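You operate a simulated robot arm through the tools that you are given. There is no shell and no other tool. Be economical: measure what you need, move in short steps, check, and stop when the job is done.

You are at the controls of a simulated robot arm. One attempt, no reset.

TASK
Shut and latch the cold store, then cool it to 2 C.
Fine: blue dial at 2, cooling switched on; wait for the green lamp.

The check looks at the end state, three seconds after you hand in, the way a careful person would. Anything else that was tipped, shoved, dropped, spilled or broken makes it a failure.

THE ROBOT
A 7-joint arm with a fingered hand on a trunk, on a base that drives. Base frame: it is fixed to the floor where the robot stands at the start and does not move with it; the origin is under the middle of the robot, x ahead of it, y to its left, z up. Lengths are in mm, angles in degrees, forces in N, time in s.
With the tool pointing down near the work surface it reaches from about 820 to 920 mm from the robot's upright axis, wherever it stands. Its first joint turns from -143.0 to 143.0 degrees. Places, roughly: blue dial [1100, 800, 1200]; blue switch [1100, 800, 1100]; cold store door [1800, -200, 1100]; door latch [1300, 100, 800]; fan knob [1100, 800, 1000]; green dial [1000, 600, 1200]; green lamp [1000, 700, 1300]; green switch [1000, 700, 1100]; orange switch [1000, 600, 1000]; white switch [900, 600, 1100]. Payload 3 kg.
The TCP is the grasp point between the finger pads, 26 mm short of the fingertips. In the tool frame z runs along the fingers and y along their closing line. Largest opening 148 mm; the body of the gripper starts 73 mm behind the TCP. The gripper is a hand of 3 fingers: y runs from the thumb to the fingers, the wrist lies at [0, 0, -229] in the tool frame, and closing takes about 1.5 s.
Orientation is that of the tool frame in the base frame, as [roll, pitch, yaw] about the fixed x, y, z axes, in that order (R = Rz(yaw) Ry(pitch) Rx(roll)). With the fingers straight down and closing along the base's y, the tool's x points along the base's -x, its y along +y and its z along -z.

THE INTERFACE
- The arm moves only by the tool apply_moves. Its argument "deltas" is a list of rows, each an object (a shift or turn left out is 0, a gripper value left out holds the last) with "translation": the shift along the tool's x, y, z in mm, a list of three; "rotation": the turn, a rotation vector about the tool's x, y, z in degrees, a list of three. In form: [{"translation": [tx, ty, tz], "rotation": [ax, ay, az]}, ...]. A call has 1 to 8 rows; each row is the pose to reach, as a shift and turn from the pose commanded when the call began, along the tool's axes at that moment. "jaw" is the gripper command, from -1 (shut) to 1 (fully open), values between in proportion, set as the call begins (left out, the last holds). Each row takes 0.2 s and may step no farther than 50 mm and 8.6 degrees from the row before; otherwise, or with a gripper value out of range, the whole call is refused. A pose out of reach is approached as far as the arm can. The call stops where the force on the tool passes 40 N (or 10 N more than at its start, if that is more) or the arm is blocked; 0.2 s more then pass. The fingers move at their own pace (about 153 mm/s each) and stop on an object; they squeeze with about 27 N. The grip force told is the motor's: it shows also when the fingers shut on nothing. Time passes only in rows, and 0.2 s behind the last, so rows that repeat a pose let the fingers close. It gives the time, the measured TCP pose, the force on the tool (base axes), the opening and the grip force at its end, in the units of the frame above (readings bear some noise), with the torque about the TCP (base axes, N m) and any sound that the robot's microphone picked up.
- Cameras (640 x 400 px; columns grow to the right, rows downward): "scene" is now at [163.8, 33.1, 1814.5]; the picture's right is [0.37, -0.93, -0.00], its down [-0.51, -0.21, -0.83] and it looks along [0.77, 0.31, -0.55] (base axes); focal length 293 px, centre (320, 200). "wrist" rides on the gripper at [68, -39, -90] in the tool frame; the picture's right is [0.50, 0.87, 0.00], its down [-0.66, 0.38, -0.65] and it looks along [-0.57, 0.33, 0.76] (tool axes); focal length 222 px, centre (320, 200). There is no depth. A picture from a camera that has moved, and an enlarged one, comes with that camera's place and axes in the base frame and with its lens.
- camera(camera): a new picture of that camera. It takes no simulated time.
- raise_lower(by): slides the trunk up (or, below 0, down) by that many mm; the arm and the scene camera ride with it, the base frame stays. It gives what a move gives, with no picture.
- drive_base(legs): drives the robot by 1 to 6 legs, each [ahead, left, turn to the left] in mm, mm and degrees, along the robot's own axes; the way and the turn of a leg run together, so that a leg with both is an arc; at most 1500 mm and 180 degrees a leg. The arm and the cameras ride along, it lands a little off, and it stops where it bumps. It gives what a move gives.
- grasp_type(shape): the hand has 3 fingers and takes this shape, open, in about a second: jaw (thumb against the fingers, like two jaws); tri (thumb and two fingers); tip (a fingertip pinch); poke (one finger out to press); point (the index stretched); flat (the hand flat); cup (the hand cupped); fist (a fist). The gripper value then closes the fingers along that shape, each until it touches; the sizes above hold for jaw. It gives what a move gives, with no picture.
- pan_tilt(pan, tilt): turns the head with the scene camera to pan (to the left, within 86 degrees either way) and tilt (down, from -29 to 69), counted from straight ahead of the robot. It gives what a move gives.
- enlarge(camera, box): a new picture of the part [left, top, right, bottom] of that camera's present view, enlarged. It takes no simulated time.
- hand_in(): hands the job in; it is judged then, once.

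Work in short steps. Places have to be worked out from the pictures, the camera data and where the tool is seen: move nearer, look again, correct. Check each grasp and each placing, and mend what went wrong. You have 120 turns and 82 pictures in all, those below and enlarged ones among them. Open the gripper and draw the arm clear of the work before you hand the job in, unless the task says otherwise; then end with one line.

The tools are called after ">>>" as name(argument=value, ...) on one line, values as JSON. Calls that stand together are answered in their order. apply_moves: Moves the arm, as the interface text tells. Its arguments: {"type":"object","properties":{"deltas":{"type":"array","items":{"type":"object","properties":{"translation":{"type":"array","items":{"type":"number"}},"rotation":{"type":"array","items":{"type":"number"}}}}},"jaw":{"type":"number"}},"required":["deltas"]} The other tools are called the same way: raise_lower (by) slides the trunk up or down; grasp_type (shape) gives the hand a shape; drive_base (legs) drives the base; pan_tilt (pan, tilt) turns the head that bears the scene camera; camera (camera) takes a picture; enlarge (camera, box) takes an enlarged picture of a part of a camera's view; hand_in () hands the job in.

At the start:

```text
clock: 0.0
position: [737.2, 157.6, 1340.2]
orientation: [179.9, 0.0, -180.0]
wrist_force: [-0.7, 0.2, 0.6]
ft_torque: [-0.01, -0.01, 0.02]
width: 148.0
finger_force: 0.0
shape: jaw
trunk travel left (down, up): [-724.0, 166.0]
robot x, y, heading: [0.3, 1.1, -0.1]
head pan, tilt: [21.9, 33.4]
```

scene: 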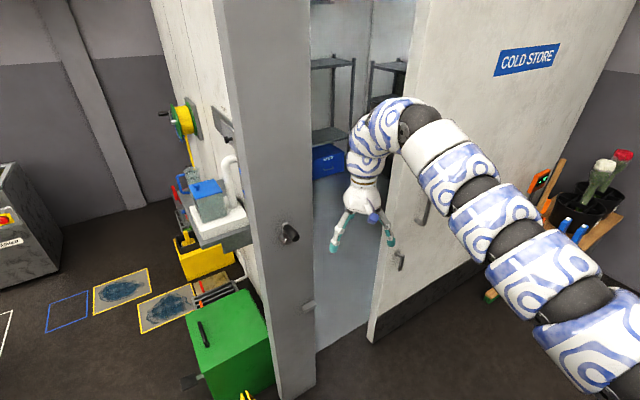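
wrist: 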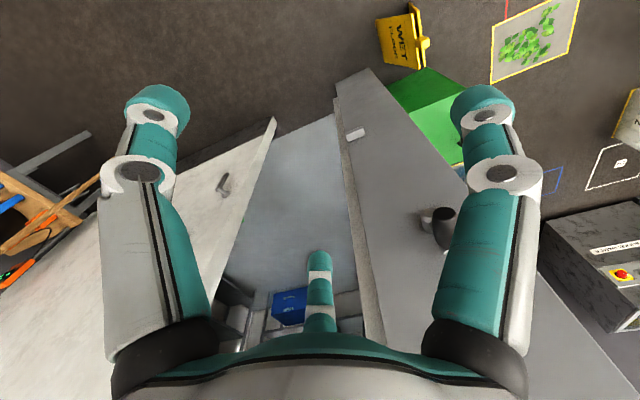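

I'll start by looking around: the door seems ajar to the right, and the control panel to the left.

>>> pan_tilt(pan=0, tilt=30)

>>> camera(camera="scene")

>>> pan_tilt(pan=45, tilt=35)

>>> camera(camera="scene")

```text
clock: 0.8
position: [737.2, 157.0, 1338.7]
orientation: [-179.9, 0.0, 180.0]
wrist_force: [0.3, 0.2, 0.2]
ft_torque: [0.0, 0.0, -0.01]
width: 147.9
finger_force: 0.0
shape: jaw
trunk travel left (down, up): [-724.0, 166.0]
robot x, y, heading: [-3.2, -2.4, 0.1]
head pan, tilt: [0.0, 30.0]
```

```text
79 pictures are left
camera scene: at [171.8, 0.0, 1819.8], right [0.0, -1.0, 0.0], down [-0.5, 0.0, -0.87], along [0.87, 0.0, -0.5], focal length 293 px, centre (320, 200)
```

scene: 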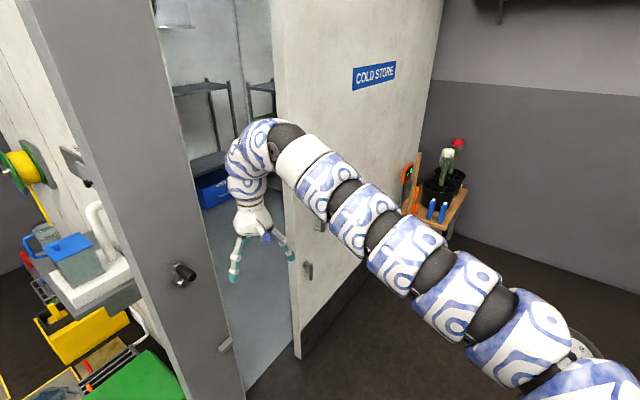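

```text
clock: 2.0
position: [737.4, 158.7, 1338.8]
orientation: [-179.9, 0.0, 180.0]
wrist_force: [-0.1, -0.1, -0.2]
ft_torque: [0.02, -0.02, 0.03]
width: 147.8
finger_force: 0.1
shape: jaw
trunk travel left (down, up): [-724.0, 166.0]
robot x, y, heading: [0.3, 0.2, 0.1]
head pan, tilt: [45.0, 35.0]
```

```text
78 pictures are left
camera scene: at [143.7, 62.1, 1812.0], right [0.71, -0.71, 0.0], down [-0.41, -0.41, -0.82], along [0.58, 0.58, -0.57], focal length 293 px, centre (320, 200)
```

scene: 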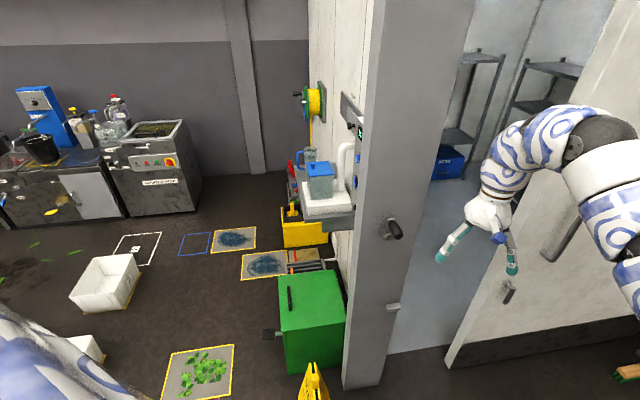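

The door looks nearly parallel to the front wall; I need detail to know whether it slides or swings, and what the latch looks like.

>>> enlarge(camera="scene", box=[330, 180, 640, 400])

>>> enlarge(camera="scene", box=[260, 60, 420, 280])

>>> pan_tilt(pan=5, tilt=-5)

>>> camera(camera="scene")

```text
1.82 times, centred on (485, 290) of scene
camera zoom: at [143.7, 62.1, 1812.0], right [0.71, -0.71, 0.0], down [-0.41, -0.41, -0.82], along [0.58, 0.58, -0.57], focal length 532 px, centre (20, 36)
```

zoom: 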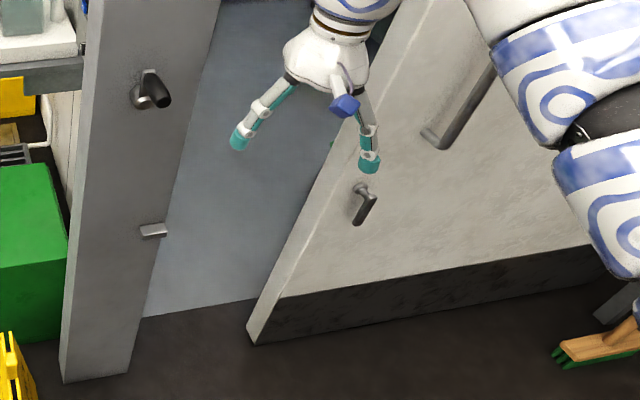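

```text
1.82 times, centred on (340, 170) of scene
camera zoom: at [143.7, 62.1, 1812.0], right [0.71, -0.71, 0.0], down [-0.41, -0.41, -0.82], along [0.58, 0.58, -0.57], focal length 532 px, centre (284, 254)
```

zoom: 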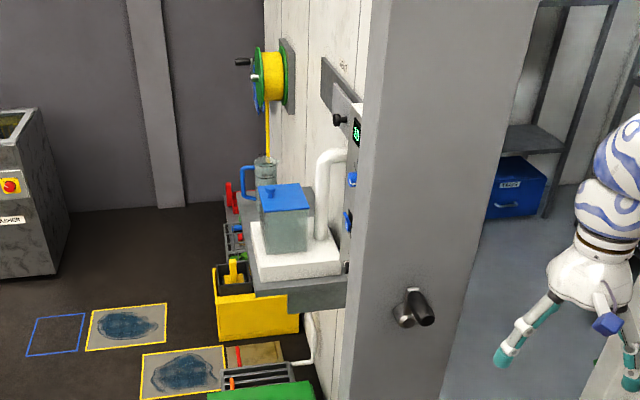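

```text
clock: 3.0
position: [737.4, 157.7, 1339.4]
orientation: [-180.0, -0.1, -180.0]
wrist_force: [-0.2, 0.6, 0.5]
ft_torque: [0.0, 0.02, -0.01]
width: 147.8
finger_force: 0.1
shape: jaw
trunk travel left (down, up): [-724.0, 166.0]
robot x, y, heading: [0.3, 2.5, 0.0]
head pan, tilt: [5.0, -5.0]
```

```text
75 pictures are left
camera scene: at [168.5, 7.6, 1875.8], right [0.09, -1.0, 0.0], down [0.09, 0.01, -1.0], along [0.99, 0.09, 0.09], focal length 293 px, centre (320, 200)
```

scene: 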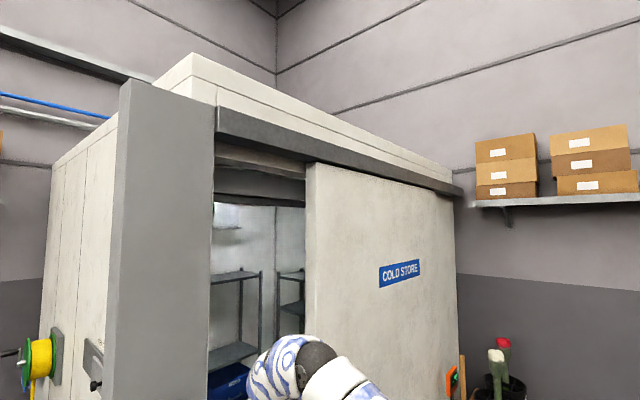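

It's a sliding door on a front wall running at about -37.5° (inward normal ≈ (0.61, 0.79)), free edge ~420 mm from the jamb. I'll drive to face the handle squarely.

>>> drive_base(legs=[[600, -640, 0], [0, 0, 52.5]])

>>> pan_tilt(pan=0, tilt=40)

>>> camera(camera="scene")

>>> camera(camera="wrist")

```text
clock: 10.0
position: [935.5, 22.2, 1338.9]
orientation: [180.0, 0.0, -128.9]
wrist_force: [-0.5, -0.2, -1.1]
ft_torque: [0.01, 0.01, 0.01]
width: 148.0
finger_force: 0.0
shape: jaw
trunk travel left (down, up): [-724.0, 166.0]
robot x, y, heading: [598.4, -652.8, 51.1]
head pan, tilt: [5.0, -5.0]
```

```text
clock: 11.1
position: [935.4, 23.7, 1339.5]
orientation: [179.9, 0.0, -128.9]
wrist_force: [0.3, -1.0, 0.1]
ft_torque: [0.01, -0.02, -0.03]
width: 147.7
finger_force: 0.1
shape: jaw
trunk travel left (down, up): [-724.0, 166.0]
robot x, y, heading: [594.8, -649.3, 51.2]
head pan, tilt: [0.0, 40.0]
```

```text
74 pictures are left
camera scene: at [700.8, -521.0, 1804.5], right [0.78, -0.63, 0.0], down [-0.4, -0.5, -0.77], along [0.48, 0.6, -0.64], focal length 293 px, centre (320, 200)
```

scene: 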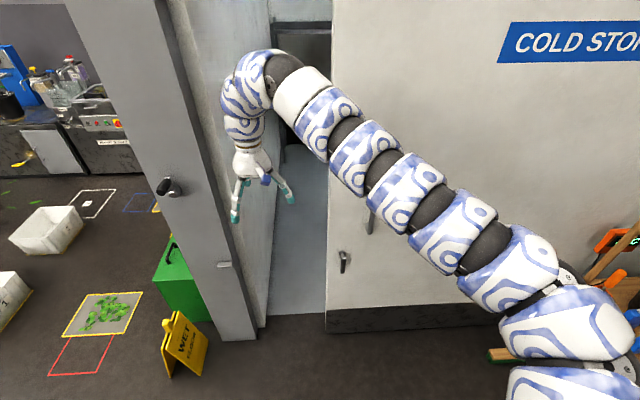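

```text
73 pictures are left
camera wrist: at [923.1, -55.4, 1429.0], right [-0.99, 0.16, 0.0], down [0.12, 0.75, 0.65], along [0.1, 0.65, -0.76], focal length 222 px, centre (320, 200)
```

wrist: 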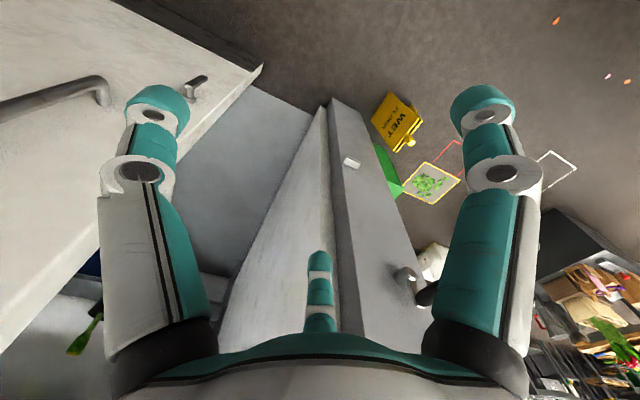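

Now I rotate the hand to point horizontally towards the store, moving it forward and right a little.

>>> apply_moves(deltas=[{"translation": [-20, -10, 0], "rotation": [0, -8.5, 0]}, {"translation": [-40, -20, 0], "rotation": [0, -17, 0]}, {"translation": [-60, -30, 0], "rotation": [0, -25.5, 0]}, {"translation": [-80, -40, 0], "rotation": [0, -34, 0]}, {"translation": [-100, -50, 0], "rotation": [0, -42.5, 0]}, {"translation": [-120, -60, 0], "rotation": [0, -51, 0]}])

>>> apply_moves(deltas=[{"rotation": [0, -8, 0]}, {"rotation": [0, -16, 0]}, {"rotation": [0, -24, 0]}, {"rotation": [0, -32, 0]}, {"rotation": [0, -39, 0]}])

>>> raise_lower(by=-250)

>>> camera(camera="wrist")

>>> camera(camera="scene")

```text
clock: 12.7
position: [1051.6, 74.7, 1614.8]
orientation: [173.5, 71.9, -133.6]
wrist_force: [0.6, 1.6, -0.8]
ft_torque: [0.01, 0.03, 0.02]
width: 147.7
finger_force: 0.1
shape: jaw
out of reach, approached as far as the arm can: row 1, 2, 3, 4
trunk travel left (down, up): [-724.0, 166.0]
robot x, y, heading: [594.5, -650.5, 50.8]
head pan, tilt: [0.0, 40.0]
stopped in row 6: the arm was blocked; the commanded pose is now the measured one
```

```text
clock: 13.9
position: [1051.3, 74.6, 1613.4]
orientation: [5.5, 68.8, 57.6]
wrist_force: [-0.7, 0.6, -0.3]
ft_torque: [0.01, 0.04, -0.02]
width: 148.1
finger_force: 0.1
shape: jaw
trunk travel left (down, up): [-724.0, 166.0]
robot x, y, heading: [596.8, -651.3, 51.0]
head pan, tilt: [0.0, 40.0]
```

```text
clock: 16.5
position: [1050.7, 72.9, 1364.4]
orientation: [5.5, 68.8, 57.6]
wrist_force: [-0.1, 0.6, 0.3]
ft_torque: [0.01, 0.0, -0.04]
width: 148.0
finger_force: 0.0
shape: jaw
trunk travel left (down, up): [-474.0, 416.0]
robot x, y, heading: [596.5, -649.2, 51.0]
head pan, tilt: [0.0, 40.0]
```

```text
72 pictures are left
camera wrist: at [1041.0, 3.4, 1267.0], right [-0.59, 0.68, -0.44], down [-0.8, -0.45, 0.39], along [0.07, 0.58, 0.81], focal length 222 px, centre (320, 200)
```

wrist: 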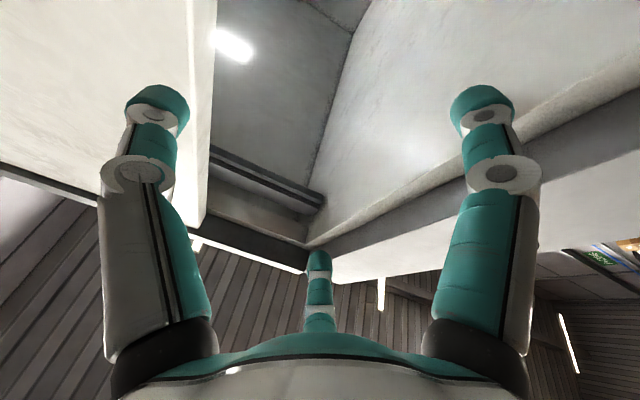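

```text
71 pictures are left
camera scene: at [701.1, -521.3, 1554.5], right [0.78, -0.63, 0.0], down [-0.4, -0.5, -0.77], along [0.48, 0.6, -0.64], focal length 293 px, centre (320, 200)
```

scene: 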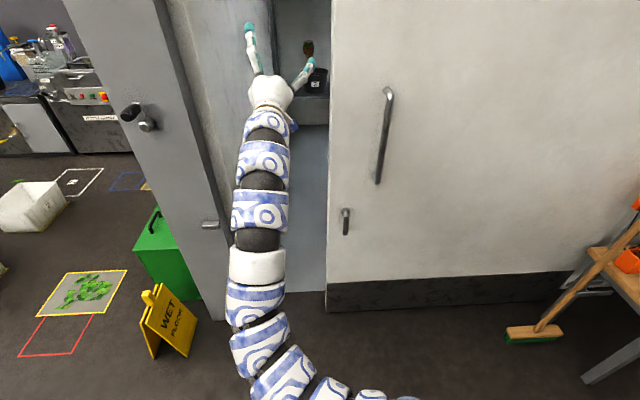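

The hand now points forward but 21° upward. I level it, and then lower the trunk to handle height (handle estimated at z 940–1260, n≈800).

>>> apply_moves(deltas=[{"rotation": [0, 7, 0]}, {"rotation": [0, 14, 0]}, {"rotation": [0, 21, 0]}])

>>> raise_lower(by=-250)

>>> drive_base(legs=[[0, -300, 3]])

>>> camera(camera="scene")

>>> camera(camera="wrist")

```text
clock: 17.3
position: [1050.7, 71.5, 1365.3]
orientation: [86.0, 88.0, 138.6]
wrist_force: [-0.3, -0.7, -1.0]
ft_torque: [0.0, -0.02, -0.01]
width: 148.1
finger_force: 0.0
shape: jaw
trunk travel left (down, up): [-474.0, 416.0]
robot x, y, heading: [596.1, -654.0, 51.1]
head pan, tilt: [0.0, 40.0]
```

```text
clock: 19.9
position: [1050.1, 74.5, 1115.2]
orientation: [86.6, 88.0, 139.1]
wrist_force: [0.2, -1.0, -0.4]
ft_torque: [0.0, -0.01, -0.01]
width: 147.8
finger_force: 0.0
shape: jaw
trunk travel left (down, up): [-224.0, 666.0]
robot x, y, heading: [595.7, -648.1, 51.1]
head pan, tilt: [0.0, 40.0]
```

```text
clock: 22.0
position: [1257.1, -92.4, 1114.9]
orientation: [86.8, 88.0, 142.4]
wrist_force: [-0.2, 0.0, -0.1]
ft_torque: [0.01, -0.01, -0.03]
width: 148.1
finger_force: 0.0
shape: jaw
trunk travel left (down, up): [-224.0, 666.0]
robot x, y, heading: [841.2, -839.5, 54.2]
head pan, tilt: [0.0, 40.0]
```

```text
70 pictures are left
camera scene: at [940.5, -704.6, 1304.4], right [0.81, -0.59, 0.0], down [-0.38, -0.52, -0.77], along [0.45, 0.62, -0.64], focal length 293 px, centre (320, 200)
```

scene: 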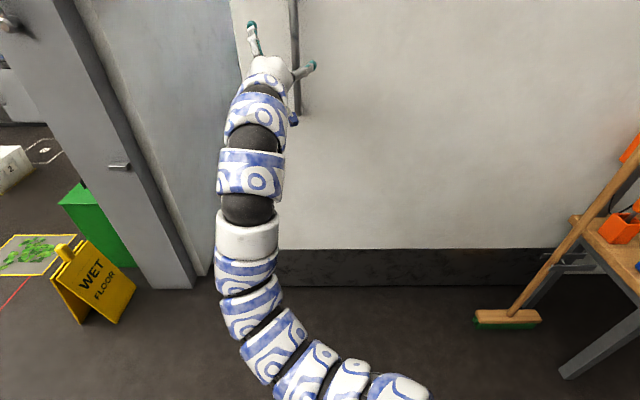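

```text
69 pictures are left
camera wrist: at [1235.5, -188.5, 1044.2], right [-0.73, 0.5, -0.47], down [-0.66, -0.34, 0.67], along [0.17, 0.8, 0.58], focal length 222 px, centre (320, 200)
```

wrist: 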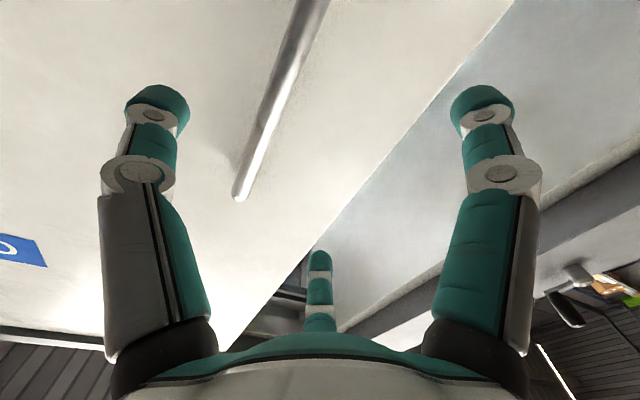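

The bar is at d≈1116; the TCP is at d≈1071, n≈664. Shift right 45 and then forward 125 so the bar is between the fingers.

>>> apply_moves(deltas=[{"translation": [0, -45, 0]}, {"translation": [0, -45, 45]}, {"translation": [0, -45, 90]}, {"translation": [0, -45, 125]}])

>>> camera(camera="wrist")

>>> enlarge(camera="scene", box=[200, 0, 400, 130])

```text
clock: 23.0
position: [1363.8, -12.7, 1111.2]
orientation: [90.2, 88.1, 145.7]
wrist_force: [0.2, 0.0, -0.8]
ft_torque: [-0.04, 0.01, 0.0]
width: 148.1
finger_force: 0.0
shape: jaw
trunk travel left (down, up): [-224.0, 666.0]
robot x, y, heading: [840.5, -838.9, 54.1]
head pan, tilt: [0.0, 40.0]
```

```text
68 pictures are left
camera wrist: at [1342.4, -109.4, 1042.3], right [-0.73, 0.5, -0.47], down [-0.66, -0.34, 0.67], along [0.18, 0.8, 0.58], focal length 222 px, centre (320, 200)
```

wrist: 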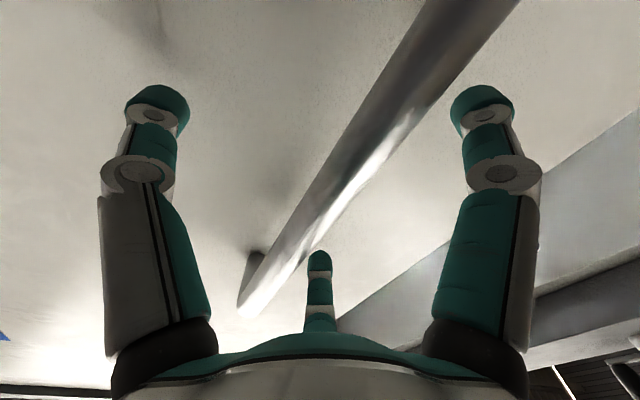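

```text
3.08 times, centred on (300, 65) of scene
camera zoom: at [940.6, -704.6, 1304.4], right [0.81, -0.59, 0.0], down [-0.38, -0.52, -0.77], along [0.45, 0.62, -0.64], focal length 900 px, centre (382, 615)
```

zoom: 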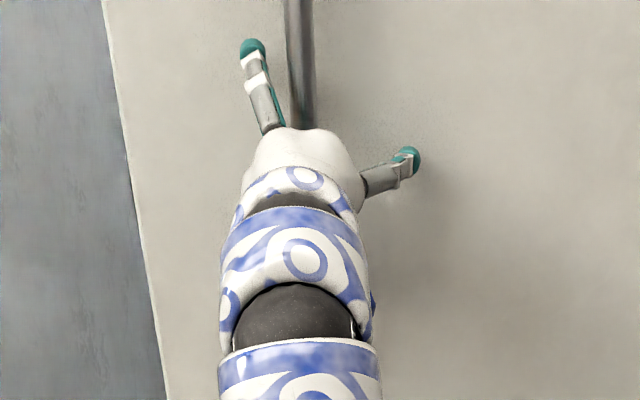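

The bar sits between the fingers. Close on it.

>>> apply_moves(deltas=[{}, {}, {}, {}, {}, {}, {}, {}], jaw=-1)

>>> camera(camera="wrist")

```text
clock: 24.8
position: [1364.3, -13.0, 1112.3]
orientation: [88.3, 88.0, 143.8]
wrist_force: [6.8, 11.3, 3.1]
ft_torque: [-0.05, -0.09, -0.08]
width: 4.4
finger_force: 26.8
shape: jaw
trunk travel left (down, up): [-224.0, 666.0]
robot x, y, heading: [841.2, -838.3, 54.0]
head pan, tilt: [0.0, 40.0]
```

```text
66 pictures are left
camera wrist: at [1342.4, -109.2, 1042.3], right [-0.73, 0.5, -0.47], down [-0.66, -0.34, 0.67], along [0.17, 0.8, 0.58], focal length 222 px, centre (320, 200)
```

wrist: 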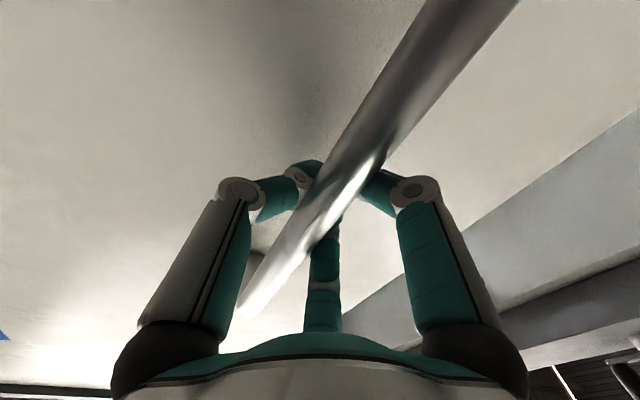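

The fingers cage the bar. Pull the door left a little to test.

>>> apply_moves(deltas=[{"translation": [0, 15, 0]}, {"translation": [0, 30, 0]}, {"translation": [0, 45, 0]}, {"translation": [0, 60, 0]}])

>>> camera(camera="scene")

```text
clock: 25.8
position: [1315.2, 22.0, 1112.4]
orientation: [89.3, 88.1, 145.0]
wrist_force: [7.3, 17.2, 1.2]
ft_torque: [-0.03, -0.02, -0.1]
width: 3.6
finger_force: 26.9
shape: jaw
trunk travel left (down, up): [-224.0, 666.0]
robot x, y, heading: [843.6, -838.5, 53.9]
head pan, tilt: [0.0, 40.0]
```

```text
65 pictures are left
camera scene: at [941.0, -702.7, 1304.2], right [0.81, -0.59, 0.0], down [-0.38, -0.52, -0.77], along [0.45, 0.62, -0.64], focal length 293 px, centre (320, 200)
```

scene: 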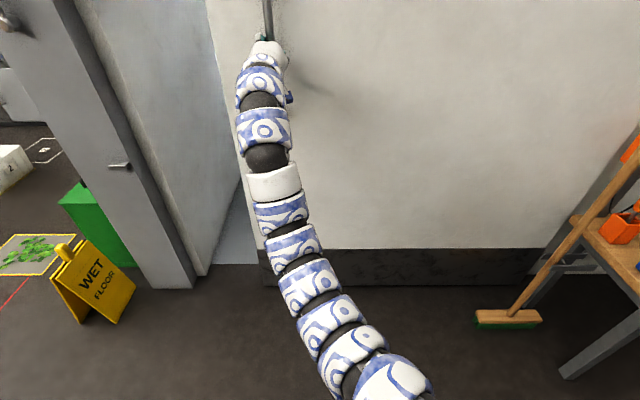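

The door slides easily. Drive base left 300 with the handle held.

>>> drive_base(legs=[[0, 300, 0]])

>>> camera(camera="scene")

```text
clock: 27.8
position: [1067.9, 199.2, 1113.3]
orientation: [88.6, 87.9, 144.2]
wrist_force: [0.4, 8.8, -2.8]
ft_torque: [-0.06, 0.0, 0.0]
width: 3.5
finger_force: 27.2
shape: jaw
trunk travel left (down, up): [-224.0, 666.0]
robot x, y, heading: [596.5, -657.3, 54.5]
head pan, tilt: [0.0, 40.0]
```

```text
64 pictures are left
camera scene: at [693.9, -525.5, 1304.3], right [0.81, -0.58, 0.0], down [-0.38, -0.52, -0.77], along [0.45, 0.62, -0.64], focal length 293 px, centre (320, 200)
```

scene: 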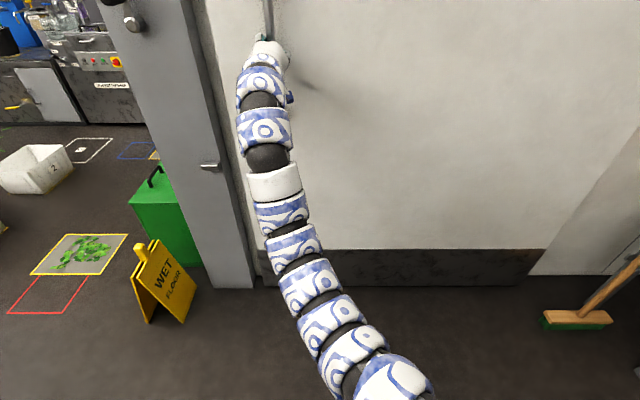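

Almost closed; a thin gap remains. Push left with the arm until it stops.

>>> apply_moves(deltas=[{"translation": [0, 15, 0]}, {"translation": [0, 30, 0]}, {"translation": [0, 45, 0]}, {"translation": [0, 60, 0]}, {"translation": [0, 75, 0]}, {"translation": [0, 90, 0]}])

>>> camera(camera="scene")

```text
clock: 29.1
position: [1023.5, 234.8, 1114.2]
orientation: [87.7, 88.2, 142.1]
wrist_force: [13.7, -8.1, -5.4]
ft_torque: [0.03, 0.0, 0.09]
width: 3.3
finger_force: 26.7
shape: jaw
trunk travel left (down, up): [-224.0, 666.0]
robot x, y, heading: [601.1, -664.4, 54.2]
head pan, tilt: [0.0, 40.0]
stopped in row 6: the force on the tool passed its limit at 44 N (the readings are from after the stop); the commanded pose is now the measured one
```

```text
63 pictures are left
camera scene: at [696.5, -527.8, 1304.5], right [0.81, -0.59, 0.0], down [-0.38, -0.52, -0.77], along [0.45, 0.62, -0.64], focal length 293 px, centre (320, 200)
```

scene: 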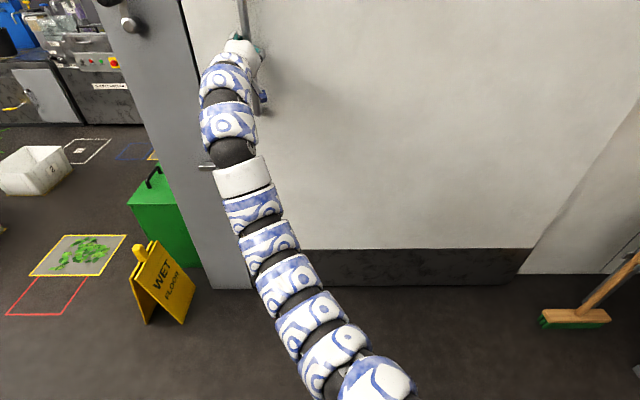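

The door is shut (stopped on force). Open the hand, back off and look at the latch.

>>> apply_moves(deltas=[{}, {}, {}, {}, {}, {}], jaw=1)

>>> apply_moves(deltas=[{"translation": [0, 0, -45]}, {"translation": [0, 0, -90]}, {"translation": [0, 0, -135]}, {"translation": [0, -50, -135]}, {"translation": [0, -100, -135]}, {"translation": [0, -150, -135]}])

>>> camera(camera="scene")

>>> enlarge(camera="scene", box=[130, 80, 310, 240])

```text
clock: 30.5
position: [1016.1, 238.1, 1116.8]
orientation: [85.2, 88.1, 140.1]
wrist_force: [0.5, -1.2, 0.5]
ft_torque: [0.01, 0.02, 0.0]
width: 147.9
finger_force: 0.1
shape: jaw
trunk travel left (down, up): [-224.0, 666.0]
robot x, y, heading: [597.8, -661.0, 53.8]
head pan, tilt: [0.0, 40.0]
```

```text
clock: 31.9
position: [1058.8, 42.5, 1110.6]
orientation: [83.8, 88.1, 138.8]
wrist_force: [0.1, 1.2, 0.2]
ft_torque: [0.02, 0.03, -0.04]
width: 148.0
finger_force: 0.0
shape: jaw
trunk travel left (down, up): [-224.0, 666.0]
robot x, y, heading: [597.2, -659.4, 54.1]
head pan, tilt: [0.0, 40.0]
```

```text
62 pictures are left
camera scene: at [693.9, -527.0, 1304.4], right [0.81, -0.59, 0.0], down [-0.38, -0.52, -0.77], along [0.45, 0.62, -0.64], focal length 293 px, centre (320, 200)
```

scene: 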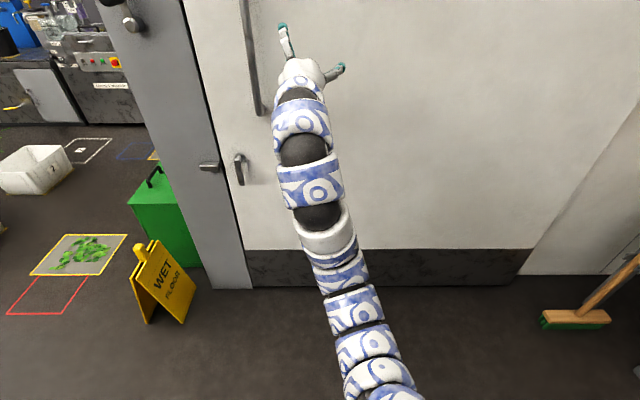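

```text
2.50 times, centred on (220, 160) of scene
camera zoom: at [693.9, -527.0, 1304.4], right [0.81, -0.59, 0.0], down [-0.38, -0.52, -0.77], along [0.45, 0.62, -0.64], focal length 732 px, centre (570, 300)
```

zoom: 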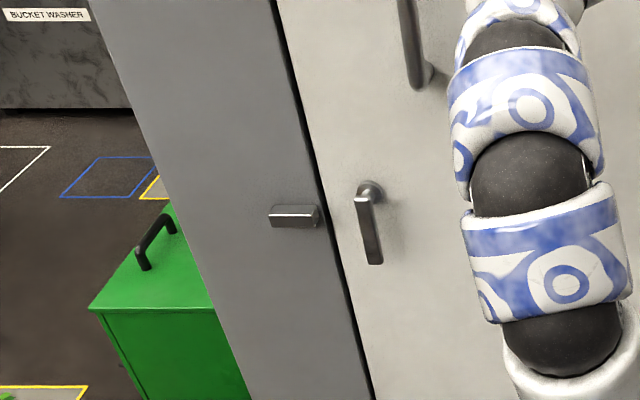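

Lower the trunk to get nearer to latch height, then inspect the latch and keeper more squarely.

>>> raise_lower(by=-215)

>>> pan_tilt(pan=18, tilt=20)

>>> enlarge(camera="scene", box=[250, 140, 410, 240])

>>> camera(camera="wrist")

```text
clock: 34.2
position: [1062.2, 43.3, 896.6]
orientation: [85.2, 88.1, 140.1]
wrist_force: [0.2, -0.3, -0.5]
ft_torque: [-0.01, -0.03, 0.0]
width: 147.7
finger_force: 0.2
shape: jaw
trunk travel left (down, up): [-9.0, 881.0]
robot x, y, heading: [596.3, -658.6, 53.9]
head pan, tilt: [0.0, 40.0]
```

```text
clock: 35.0
position: [1060.3, 42.3, 896.4]
orientation: [85.0, 88.0, 139.9]
wrist_force: [-0.1, 0.0, 0.0]
ft_torque: [0.03, -0.04, -0.03]
width: 147.9
finger_force: 0.0
shape: jaw
trunk travel left (down, up): [-9.0, 881.0]
robot x, y, heading: [596.8, -660.2, 54.1]
head pan, tilt: [18.0, 20.0]
```

```text
4.00 times, centred on (330, 190) of scene
camera zoom: at [673.3, -507.5, 1120.8], right [0.95, -0.31, 0.0], down [-0.11, -0.33, -0.94], along [0.29, 0.89, -0.34], focal length 1170 px, centre (280, 240)
```

zoom: 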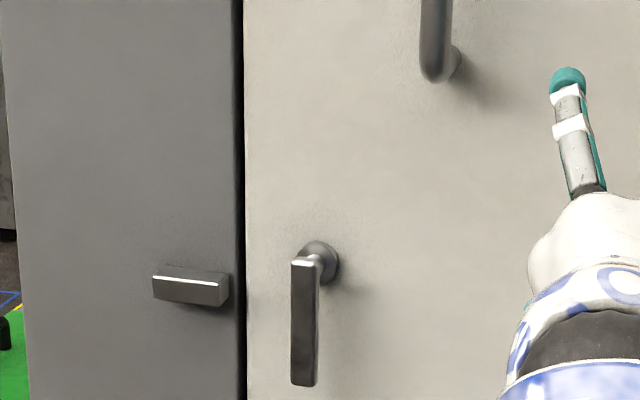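

```text
59 pictures are left
camera wrist: at [1037.3, -53.3, 826.5], right [-0.72, 0.51, -0.47], down [-0.67, -0.33, 0.67], along [0.18, 0.79, 0.58], focal length 222 px, centre (320, 200)
```

wrist: 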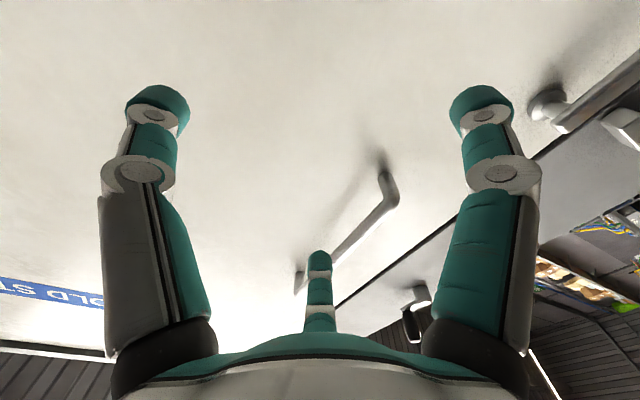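

The lever hangs down (pivot ≈ d 595, z 771, lever plane n≈826), and the keeper is on the jamb to the left. I'll drive left 190, close the hand, and lower it right of the lever.

>>> drive_base(legs=[[0, 0, 0], [0, 170, 0]])

>>> apply_moves(deltas=[{"translation": [40, 0, 0]}, {"translation": [80, 0, 0]}, {"translation": [120, 0, 0]}, {"translation": [160, 0, 0]}, {"translation": [200, 0, 0]}, {"translation": [200, 0, 0]}], jaw=-1)

>>> camera(camera="scene")

```text
clock: 36.8
position: [924.3, 141.7, 897.3]
orientation: [85.3, 88.1, 140.2]
wrist_force: [-1.0, -0.2, 0.5]
ft_torque: [0.01, -0.01, -0.01]
width: 147.9
finger_force: 0.0
shape: jaw
trunk travel left (down, up): [-9.0, 881.0]
robot x, y, heading: [459.4, -560.6, 54.0]
head pan, tilt: [18.0, 20.0]
```

```text
clock: 38.1
position: [918.3, 144.4, 697.9]
orientation: [85.5, 88.1, 140.6]
wrist_force: [0.5, 0.2, 0.7]
ft_torque: [0.01, -0.01, -0.01]
width: 0.0
finger_force: 27.3
shape: jaw
trunk travel left (down, up): [-9.0, 881.0]
robot x, y, heading: [462.1, -560.2, 54.3]
head pan, tilt: [18.0, 20.0]
```

```text
58 pictures are left
camera scene: at [536.3, -408.5, 1120.9], right [0.95, -0.31, 0.0], down [-0.1, -0.33, -0.94], along [0.29, 0.89, -0.34], focal length 293 px, centre (320, 200)
```

scene: 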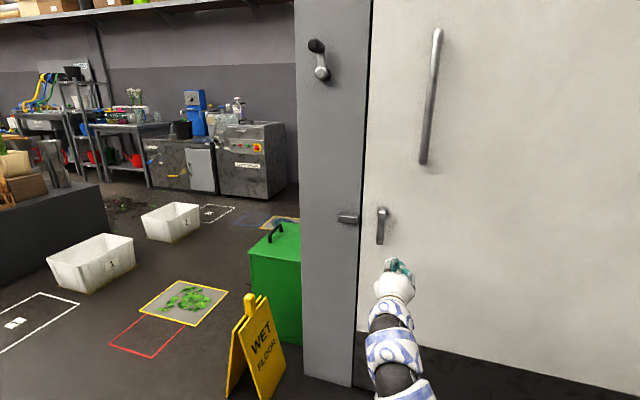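

The hand is right of and in front of the lever (d≈658, z≈698). Move forward so the tips reach the lever's plane.

>>> apply_moves(deltas=[{"translation": [0, 0, 40]}, {"translation": [0, 0, 80]}, {"translation": [0, 0, 120]}, {"translation": [0, 0, 150]}])

>>> enlarge(camera="scene", box=[310, 180, 470, 280])

>>> camera(camera="wrist")

```text
clock: 39.2
position: [1000.8, 265.7, 697.6]
orientation: [87.1, 88.0, 142.1]
wrist_force: [-12.9, -26.7, 0.0]
ft_torque: [0.02, -0.03, -0.24]
width: 0.0
finger_force: 26.8
shape: jaw
trunk travel left (down, up): [-9.0, 881.0]
robot x, y, heading: [462.7, -562.5, 54.2]
head pan, tilt: [18.0, 20.0]
stopped in row 4: the force on the tool passed its limit at 100 N (the readings are from after the stop); the commanded pose is now the measured one
```

```text
4.00 times, centred on (390, 230) of scene
camera zoom: at [535.4, -410.2, 1121.1], right [0.95, -0.31, 0.0], down [-0.1, -0.32, -0.94], along [0.29, 0.89, -0.34], focal length 1170 px, centre (40, 80)
```

zoom: 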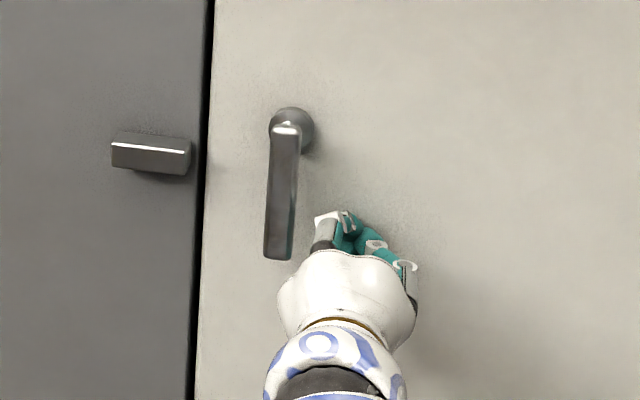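

```text
56 pictures are left
camera wrist: at [978.2, 171.4, 627.0], right [-0.72, 0.51, -0.47], down [-0.67, -0.33, 0.67], along [0.18, 0.79, 0.58], focal length 222 px, centre (320, 200)
```

wrist: 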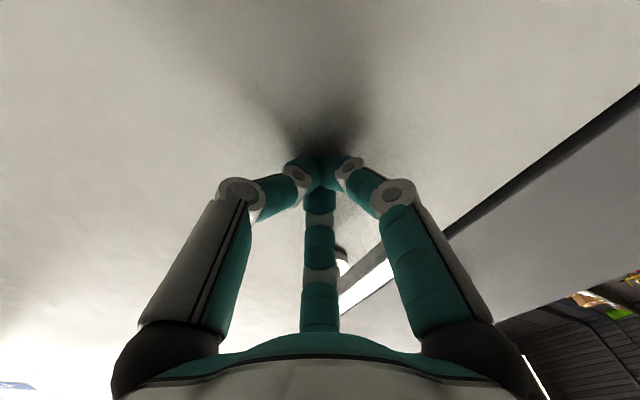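

The tips touched the door (so the door plane is n≈830; estimates shift slightly). Back off 6 mm, rise ~20, and push the lever left in an arc.

>>> apply_moves(deltas=[{"translation": [0, 0, -7]}, {"translation": [-22, 0, -7]}, {"translation": [-22, 20, -7]}, {"translation": [-18, 40, -7]}, {"translation": [-17, 54, -7]}])

>>> enlarge(camera="scene", box=[310, 180, 470, 280])

```text
clock: 40.4
position: [954.3, 292.4, 714.2]
orientation: [88.0, 88.0, 143.0]
wrist_force: [0.0, -1.0, -0.4]
ft_torque: [0.07, 0.01, 0.05]
width: 0.0
finger_force: 26.7
shape: jaw
trunk travel left (down, up): [-9.0, 881.0]
robot x, y, heading: [460.1, -563.9, 53.8]
head pan, tilt: [18.0, 20.0]
```

```text
4.00 times, centred on (390, 230) of scene
camera zoom: at [536.4, -408.7, 1120.8], right [0.95, -0.31, 0.0], down [-0.11, -0.33, -0.94], along [0.29, 0.89, -0.34], focal length 1170 px, centre (40, 80)
```

zoom: 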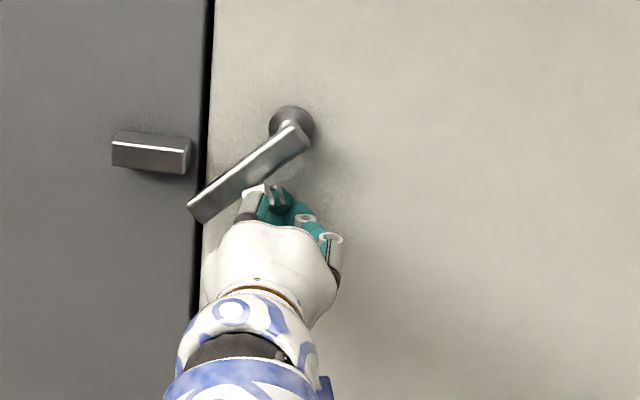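

The lever is swinging nicely (~50°). Continue the arc upward-left.

>>> apply_moves(deltas=[{"translation": [-4, 12, 0]}, {"translation": [-10, 22, 0]}, {"translation": [-18, 30, 0]}, {"translation": [-26, 36, 0]}, {"translation": [-34, 40, 0]}])

>>> enlarge(camera="scene", box=[310, 180, 470, 280])

```text
clock: 41.6
position: [925.8, 315.7, 736.0]
orientation: [112.8, 88.0, 167.5]
wrist_force: [-1.3, -7.8, -17.9]
ft_torque: [0.33, -0.37, 0.14]
width: 0.0
finger_force: 27.6
shape: jaw
trunk travel left (down, up): [-9.0, 881.0]
robot x, y, heading: [458.2, -563.4, 54.0]
head pan, tilt: [18.0, 20.0]
stopped in row 5: the force on the tool passed its limit at 48 N (the readings are from after the stop); the commanded pose is now the measured one
```

```text
4.00 times, centred on (390, 230) of scene
camera zoom: at [536.9, -408.2, 1120.6], right [0.95, -0.31, 0.0], down [-0.11, -0.33, -0.94], along [0.29, 0.89, -0.34], focal length 1170 px, centre (40, 80)
```

zoom: 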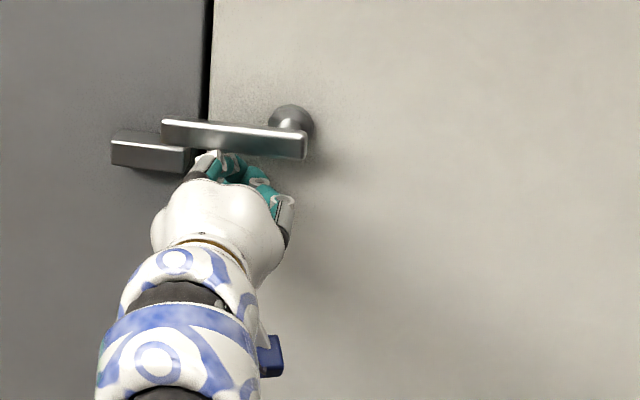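

The lever is now horizontal across the keeper and hit its stop. Move down a bit, back off and check it stays.

>>> apply_moves(deltas=[{"translation": [12, 0, 0]}, {"translation": [20, 0, -30]}, {"translation": [20, 0, -75]}, {"translation": [20, 0, -120]}, {"translation": [20, 0, -165]}, {"translation": [20, 0, -200]}])

>>> enlarge(camera="scene", box=[310, 180, 470, 280])

```text
clock: 43.0
position: [811.9, 150.9, 720.3]
orientation: [105.8, 88.1, 160.7]
wrist_force: [-0.4, 0.4, 1.0]
ft_torque: [0.0, 0.02, 0.01]
width: 0.2
finger_force: 27.6
shape: jaw
trunk travel left (down, up): [-9.0, 881.0]
robot x, y, heading: [460.6, -560.4, 54.3]
head pan, tilt: [18.0, 20.0]
```

```text
4.00 times, centred on (390, 230) of scene
camera zoom: at [536.4, -408.8, 1120.8], right [0.95, -0.31, 0.0], down [-0.11, -0.33, -0.94], along [0.29, 0.89, -0.34], focal length 1170 px, centre (40, 80)
```

zoom: 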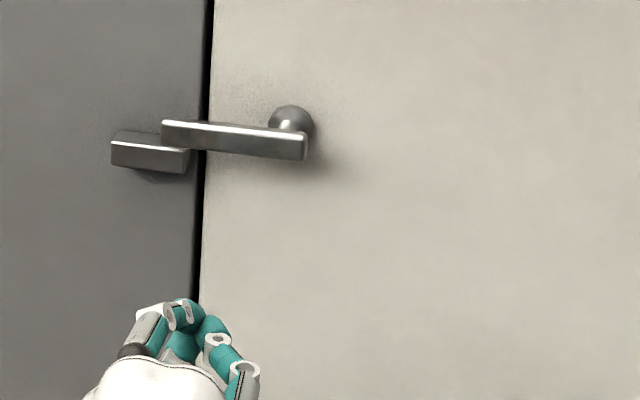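

Latched and stable. Now back away, raise the trunk and survey the floor toward the panel side.

>>> drive_base(legs=[[-350, 0, 0]])

>>> raise_lower(by=700)

>>> pan_tilt(pan=35, tilt=40)

>>> camera(camera="scene")

>>> pan_tilt(pan=80, tilt=40)

>>> camera(camera="scene")

```text
clock: 45.2
position: [610.3, -129.3, 720.9]
orientation: [104.7, 88.0, 159.2]
wrist_force: [0.5, -1.0, 0.0]
ft_torque: [0.02, 0.01, 0.0]
width: 0.0
finger_force: 27.0
shape: jaw
trunk travel left (down, up): [-9.0, 881.0]
robot x, y, heading: [256.6, -845.3, 53.8]
head pan, tilt: [18.0, 20.0]
```

```text
refused: 700 is not a number from -400 to 400
```

```text
clock: 46.0
position: [611.4, -129.6, 720.3]
orientation: [105.0, 88.1, 159.5]
wrist_force: [-0.7, 1.0, -0.3]
ft_torque: [-0.02, -0.02, 0.01]
width: 0.3
finger_force: 26.9
shape: jaw
trunk travel left (down, up): [-9.0, 881.0]
robot x, y, heading: [255.6, -842.6, 53.9]
head pan, tilt: [35.0, 40.0]
```

```text
52 pictures are left
camera scene: at [305.7, -693.2, 1089.5], right [1.0, -0.02, 0.0], down [-0.01, -0.64, -0.77], along [0.02, 0.77, -0.64], focal length 293 px, centre (320, 200)
```

scene: 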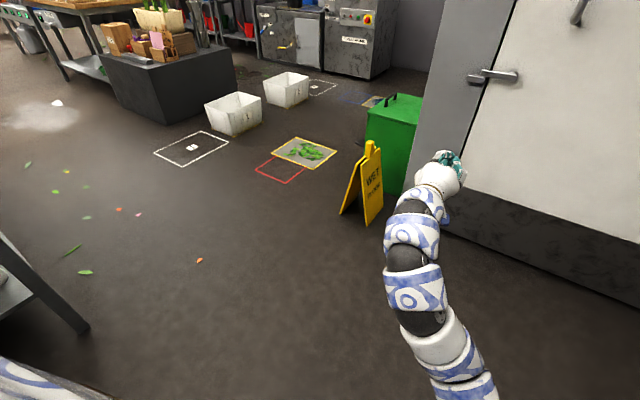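

```text
clock: 47.2
position: [612.2, -129.1, 720.9]
orientation: [104.7, 88.1, 159.4]
wrist_force: [-0.1, -1.0, -0.1]
ft_torque: [0.02, -0.04, 0.03]
width: 0.0
finger_force: 27.1
shape: jaw
trunk travel left (down, up): [-9.0, 881.0]
robot x, y, heading: [255.2, -846.3, 53.8]
head pan, tilt: [80.0, 40.0]
```

```text
51 pictures are left
camera scene: at [245.1, -716.9, 1089.4], right [0.72, 0.69, 0.0], down [0.45, -0.46, -0.77], along [-0.53, 0.55, -0.64], focal length 293 px, centre (320, 200)
```

scene: 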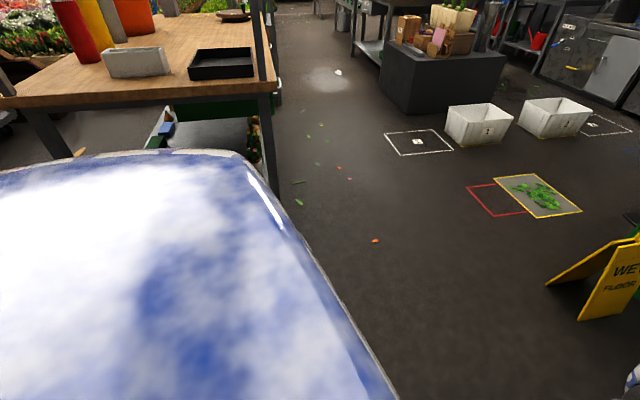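

Floor obstacles mapped: sign at ~(520,460), bin ~(700,650), leaf mat x 0–470/y 880–1140, white boxes at ~(-250,1500) and (130,2050). I raise the trunk, turn to heading 90° and move to about (-50,450) to see the panel.

>>> raise_lower(by=400)

>>> raise_lower(by=250)

>>> drive_base(legs=[[0, 0, 36], [1295, 306, 0]])

>>> pan_tilt(pan=-75, tilt=30)

>>> camera(camera="scene")

>>> pan_tilt(pan=-20, tilt=45)

>>> camera(camera="scene")

```text
clock: 51.0
position: [611.8, -128.6, 1120.9]
orientation: [104.8, 88.1, 159.4]
wrist_force: [-0.4, -0.1, -0.6]
ft_torque: [-0.01, 0.03, -0.02]
width: 0.2
finger_force: 27.3
shape: jaw
trunk travel left (down, up): [-409.0, 481.0]
robot x, y, heading: [255.0, -844.1, 53.9]
head pan, tilt: [80.0, 40.0]
```

```text
clock: 53.6
position: [611.3, -129.8, 1370.2]
orientation: [104.8, 88.2, 159.5]
wrist_force: [-0.3, 0.3, 0.1]
ft_torque: [0.03, 0.03, -0.03]
width: 0.0
finger_force: 27.2
shape: jaw
trunk travel left (down, up): [-659.0, 231.0]
robot x, y, heading: [257.3, -840.6, 53.9]
head pan, tilt: [80.0, 40.0]
```

```text
clock: 61.9
position: [-160.8, 1236.2, 1370.5]
orientation: [105.0, 88.2, -165.1]
wrist_force: [0.4, 0.5, 0.1]
ft_torque: [0.02, 0.0, -0.02]
width: 0.0
finger_force: 27.0
shape: jaw
trunk travel left (down, up): [-659.0, 231.0]
robot x, y, heading: [-39.5, 445.7, 89.2]
head pan, tilt: [80.0, 40.0]
```

```text
clock: 64.3
position: [-160.3, 1236.4, 1369.2]
orientation: [104.6, 88.1, -165.4]
wrist_force: [0.6, 0.7, -0.1]
ft_torque: [0.0, 0.01, 0.02]
width: 0.0
finger_force: 26.7
shape: jaw
trunk travel left (down, up): [-659.0, 231.0]
robot x, y, heading: [-38.9, 450.1, 89.2]
head pan, tilt: [-75.0, 30.0]
```

```text
50 pictures are left
camera scene: at [50.3, 550.4, 1754.8], right [0.25, -0.97, 0.0], down [-0.48, -0.12, -0.87], along [0.84, 0.21, -0.5], focal length 293 px, centre (320, 200)
```

scene: 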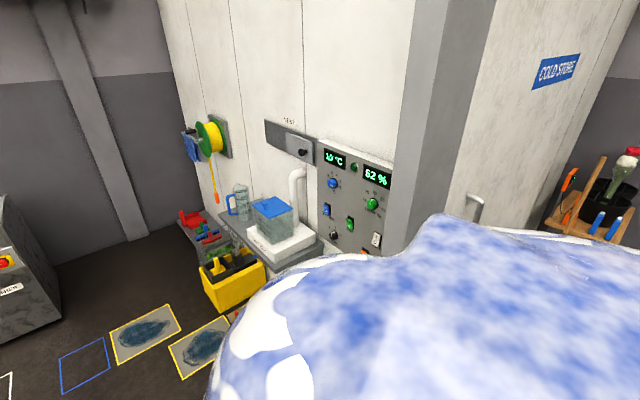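

```text
clock: 65.6
position: [-161.3, 1234.9, 1371.5]
orientation: [104.7, 88.1, -165.4]
wrist_force: [-0.3, -0.5, 0.0]
ft_torque: [0.01, -0.01, 0.01]
width: 0.0
finger_force: 26.9
shape: jaw
trunk travel left (down, up): [-659.0, 231.0]
robot x, y, heading: [-39.5, 446.6, 89.2]
head pan, tilt: [-20.0, 45.0]
```

```text
49 pictures are left
camera scene: at [-8.4, 604.1, 1732.2], right [0.93, -0.36, 0.0], down [-0.25, -0.66, -0.71], along [0.25, 0.66, -0.71], focal length 293 px, centre (320, 200)
```

scene: 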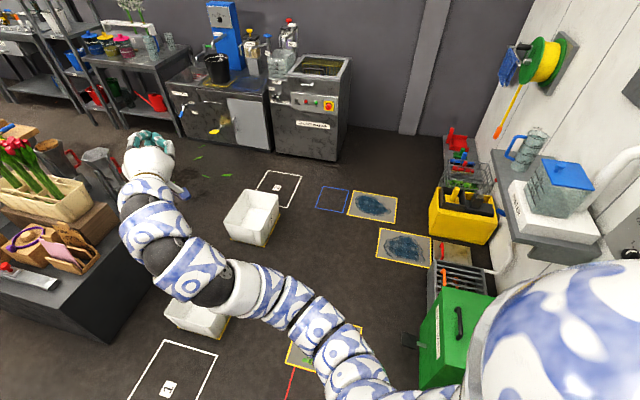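

Panel seen: blue dial with 10 °C display, wall plane d≈455. I can reach it from about (110,600), staying off the leaf mat and sign. Turn to heading ~10° and drive there.

>>> drive_base(legs=[[0, 0, -79], [173, 126, 0]])

>>> pan_tilt(pan=10, tilt=30)

>>> camera(camera="scene")

>>> camera(camera="wrist")

```text
clock: 70.7
position: [873.2, 838.1, 1371.0]
orientation: [105.9, 88.1, 114.9]
wrist_force: [1.1, 0.2, -0.3]
ft_torque: [-0.01, 0.01, -0.02]
width: 0.2
finger_force: 26.7
shape: jaw
trunk travel left (down, up): [-659.0, 231.0]
robot x, y, heading: [112.6, 594.1, 8.0]
head pan, tilt: [-20.0, 45.0]
```

```text
clock: 71.6
position: [872.4, 837.7, 1370.5]
orientation: [104.7, 88.1, 113.6]
wrist_force: [-0.2, 0.1, -0.1]
ft_torque: [-0.01, 0.01, -0.02]
width: 0.0
finger_force: 26.7
shape: jaw
trunk travel left (down, up): [-659.0, 231.0]
robot x, y, heading: [107.2, 597.1, 8.3]
head pan, tilt: [10.0, 30.0]
```

```text
48 pictures are left
camera scene: at [279.4, 634.3, 1754.7], right [0.31, -0.95, 0.0], down [-0.48, -0.16, -0.87], along [0.82, 0.27, -0.5], focal length 293 px, centre (320, 200)
```

scene: 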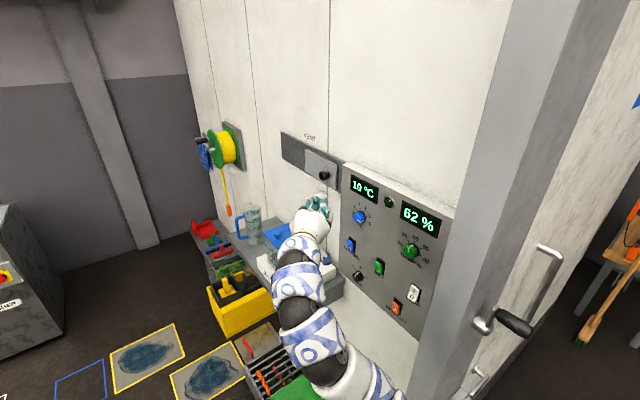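

```text
47 pictures are left
camera wrist: at [786.9, 786.5, 1301.8], right [-0.14, 0.87, -0.47], down [-0.7, 0.25, 0.67], along [0.7, 0.42, 0.57], focal length 222 px, centre (320, 200)
```

wrist: 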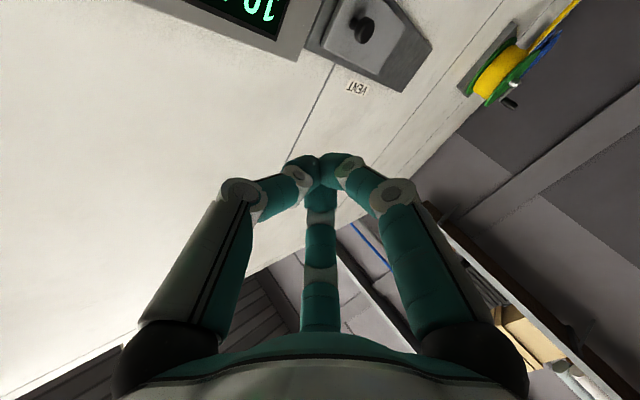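

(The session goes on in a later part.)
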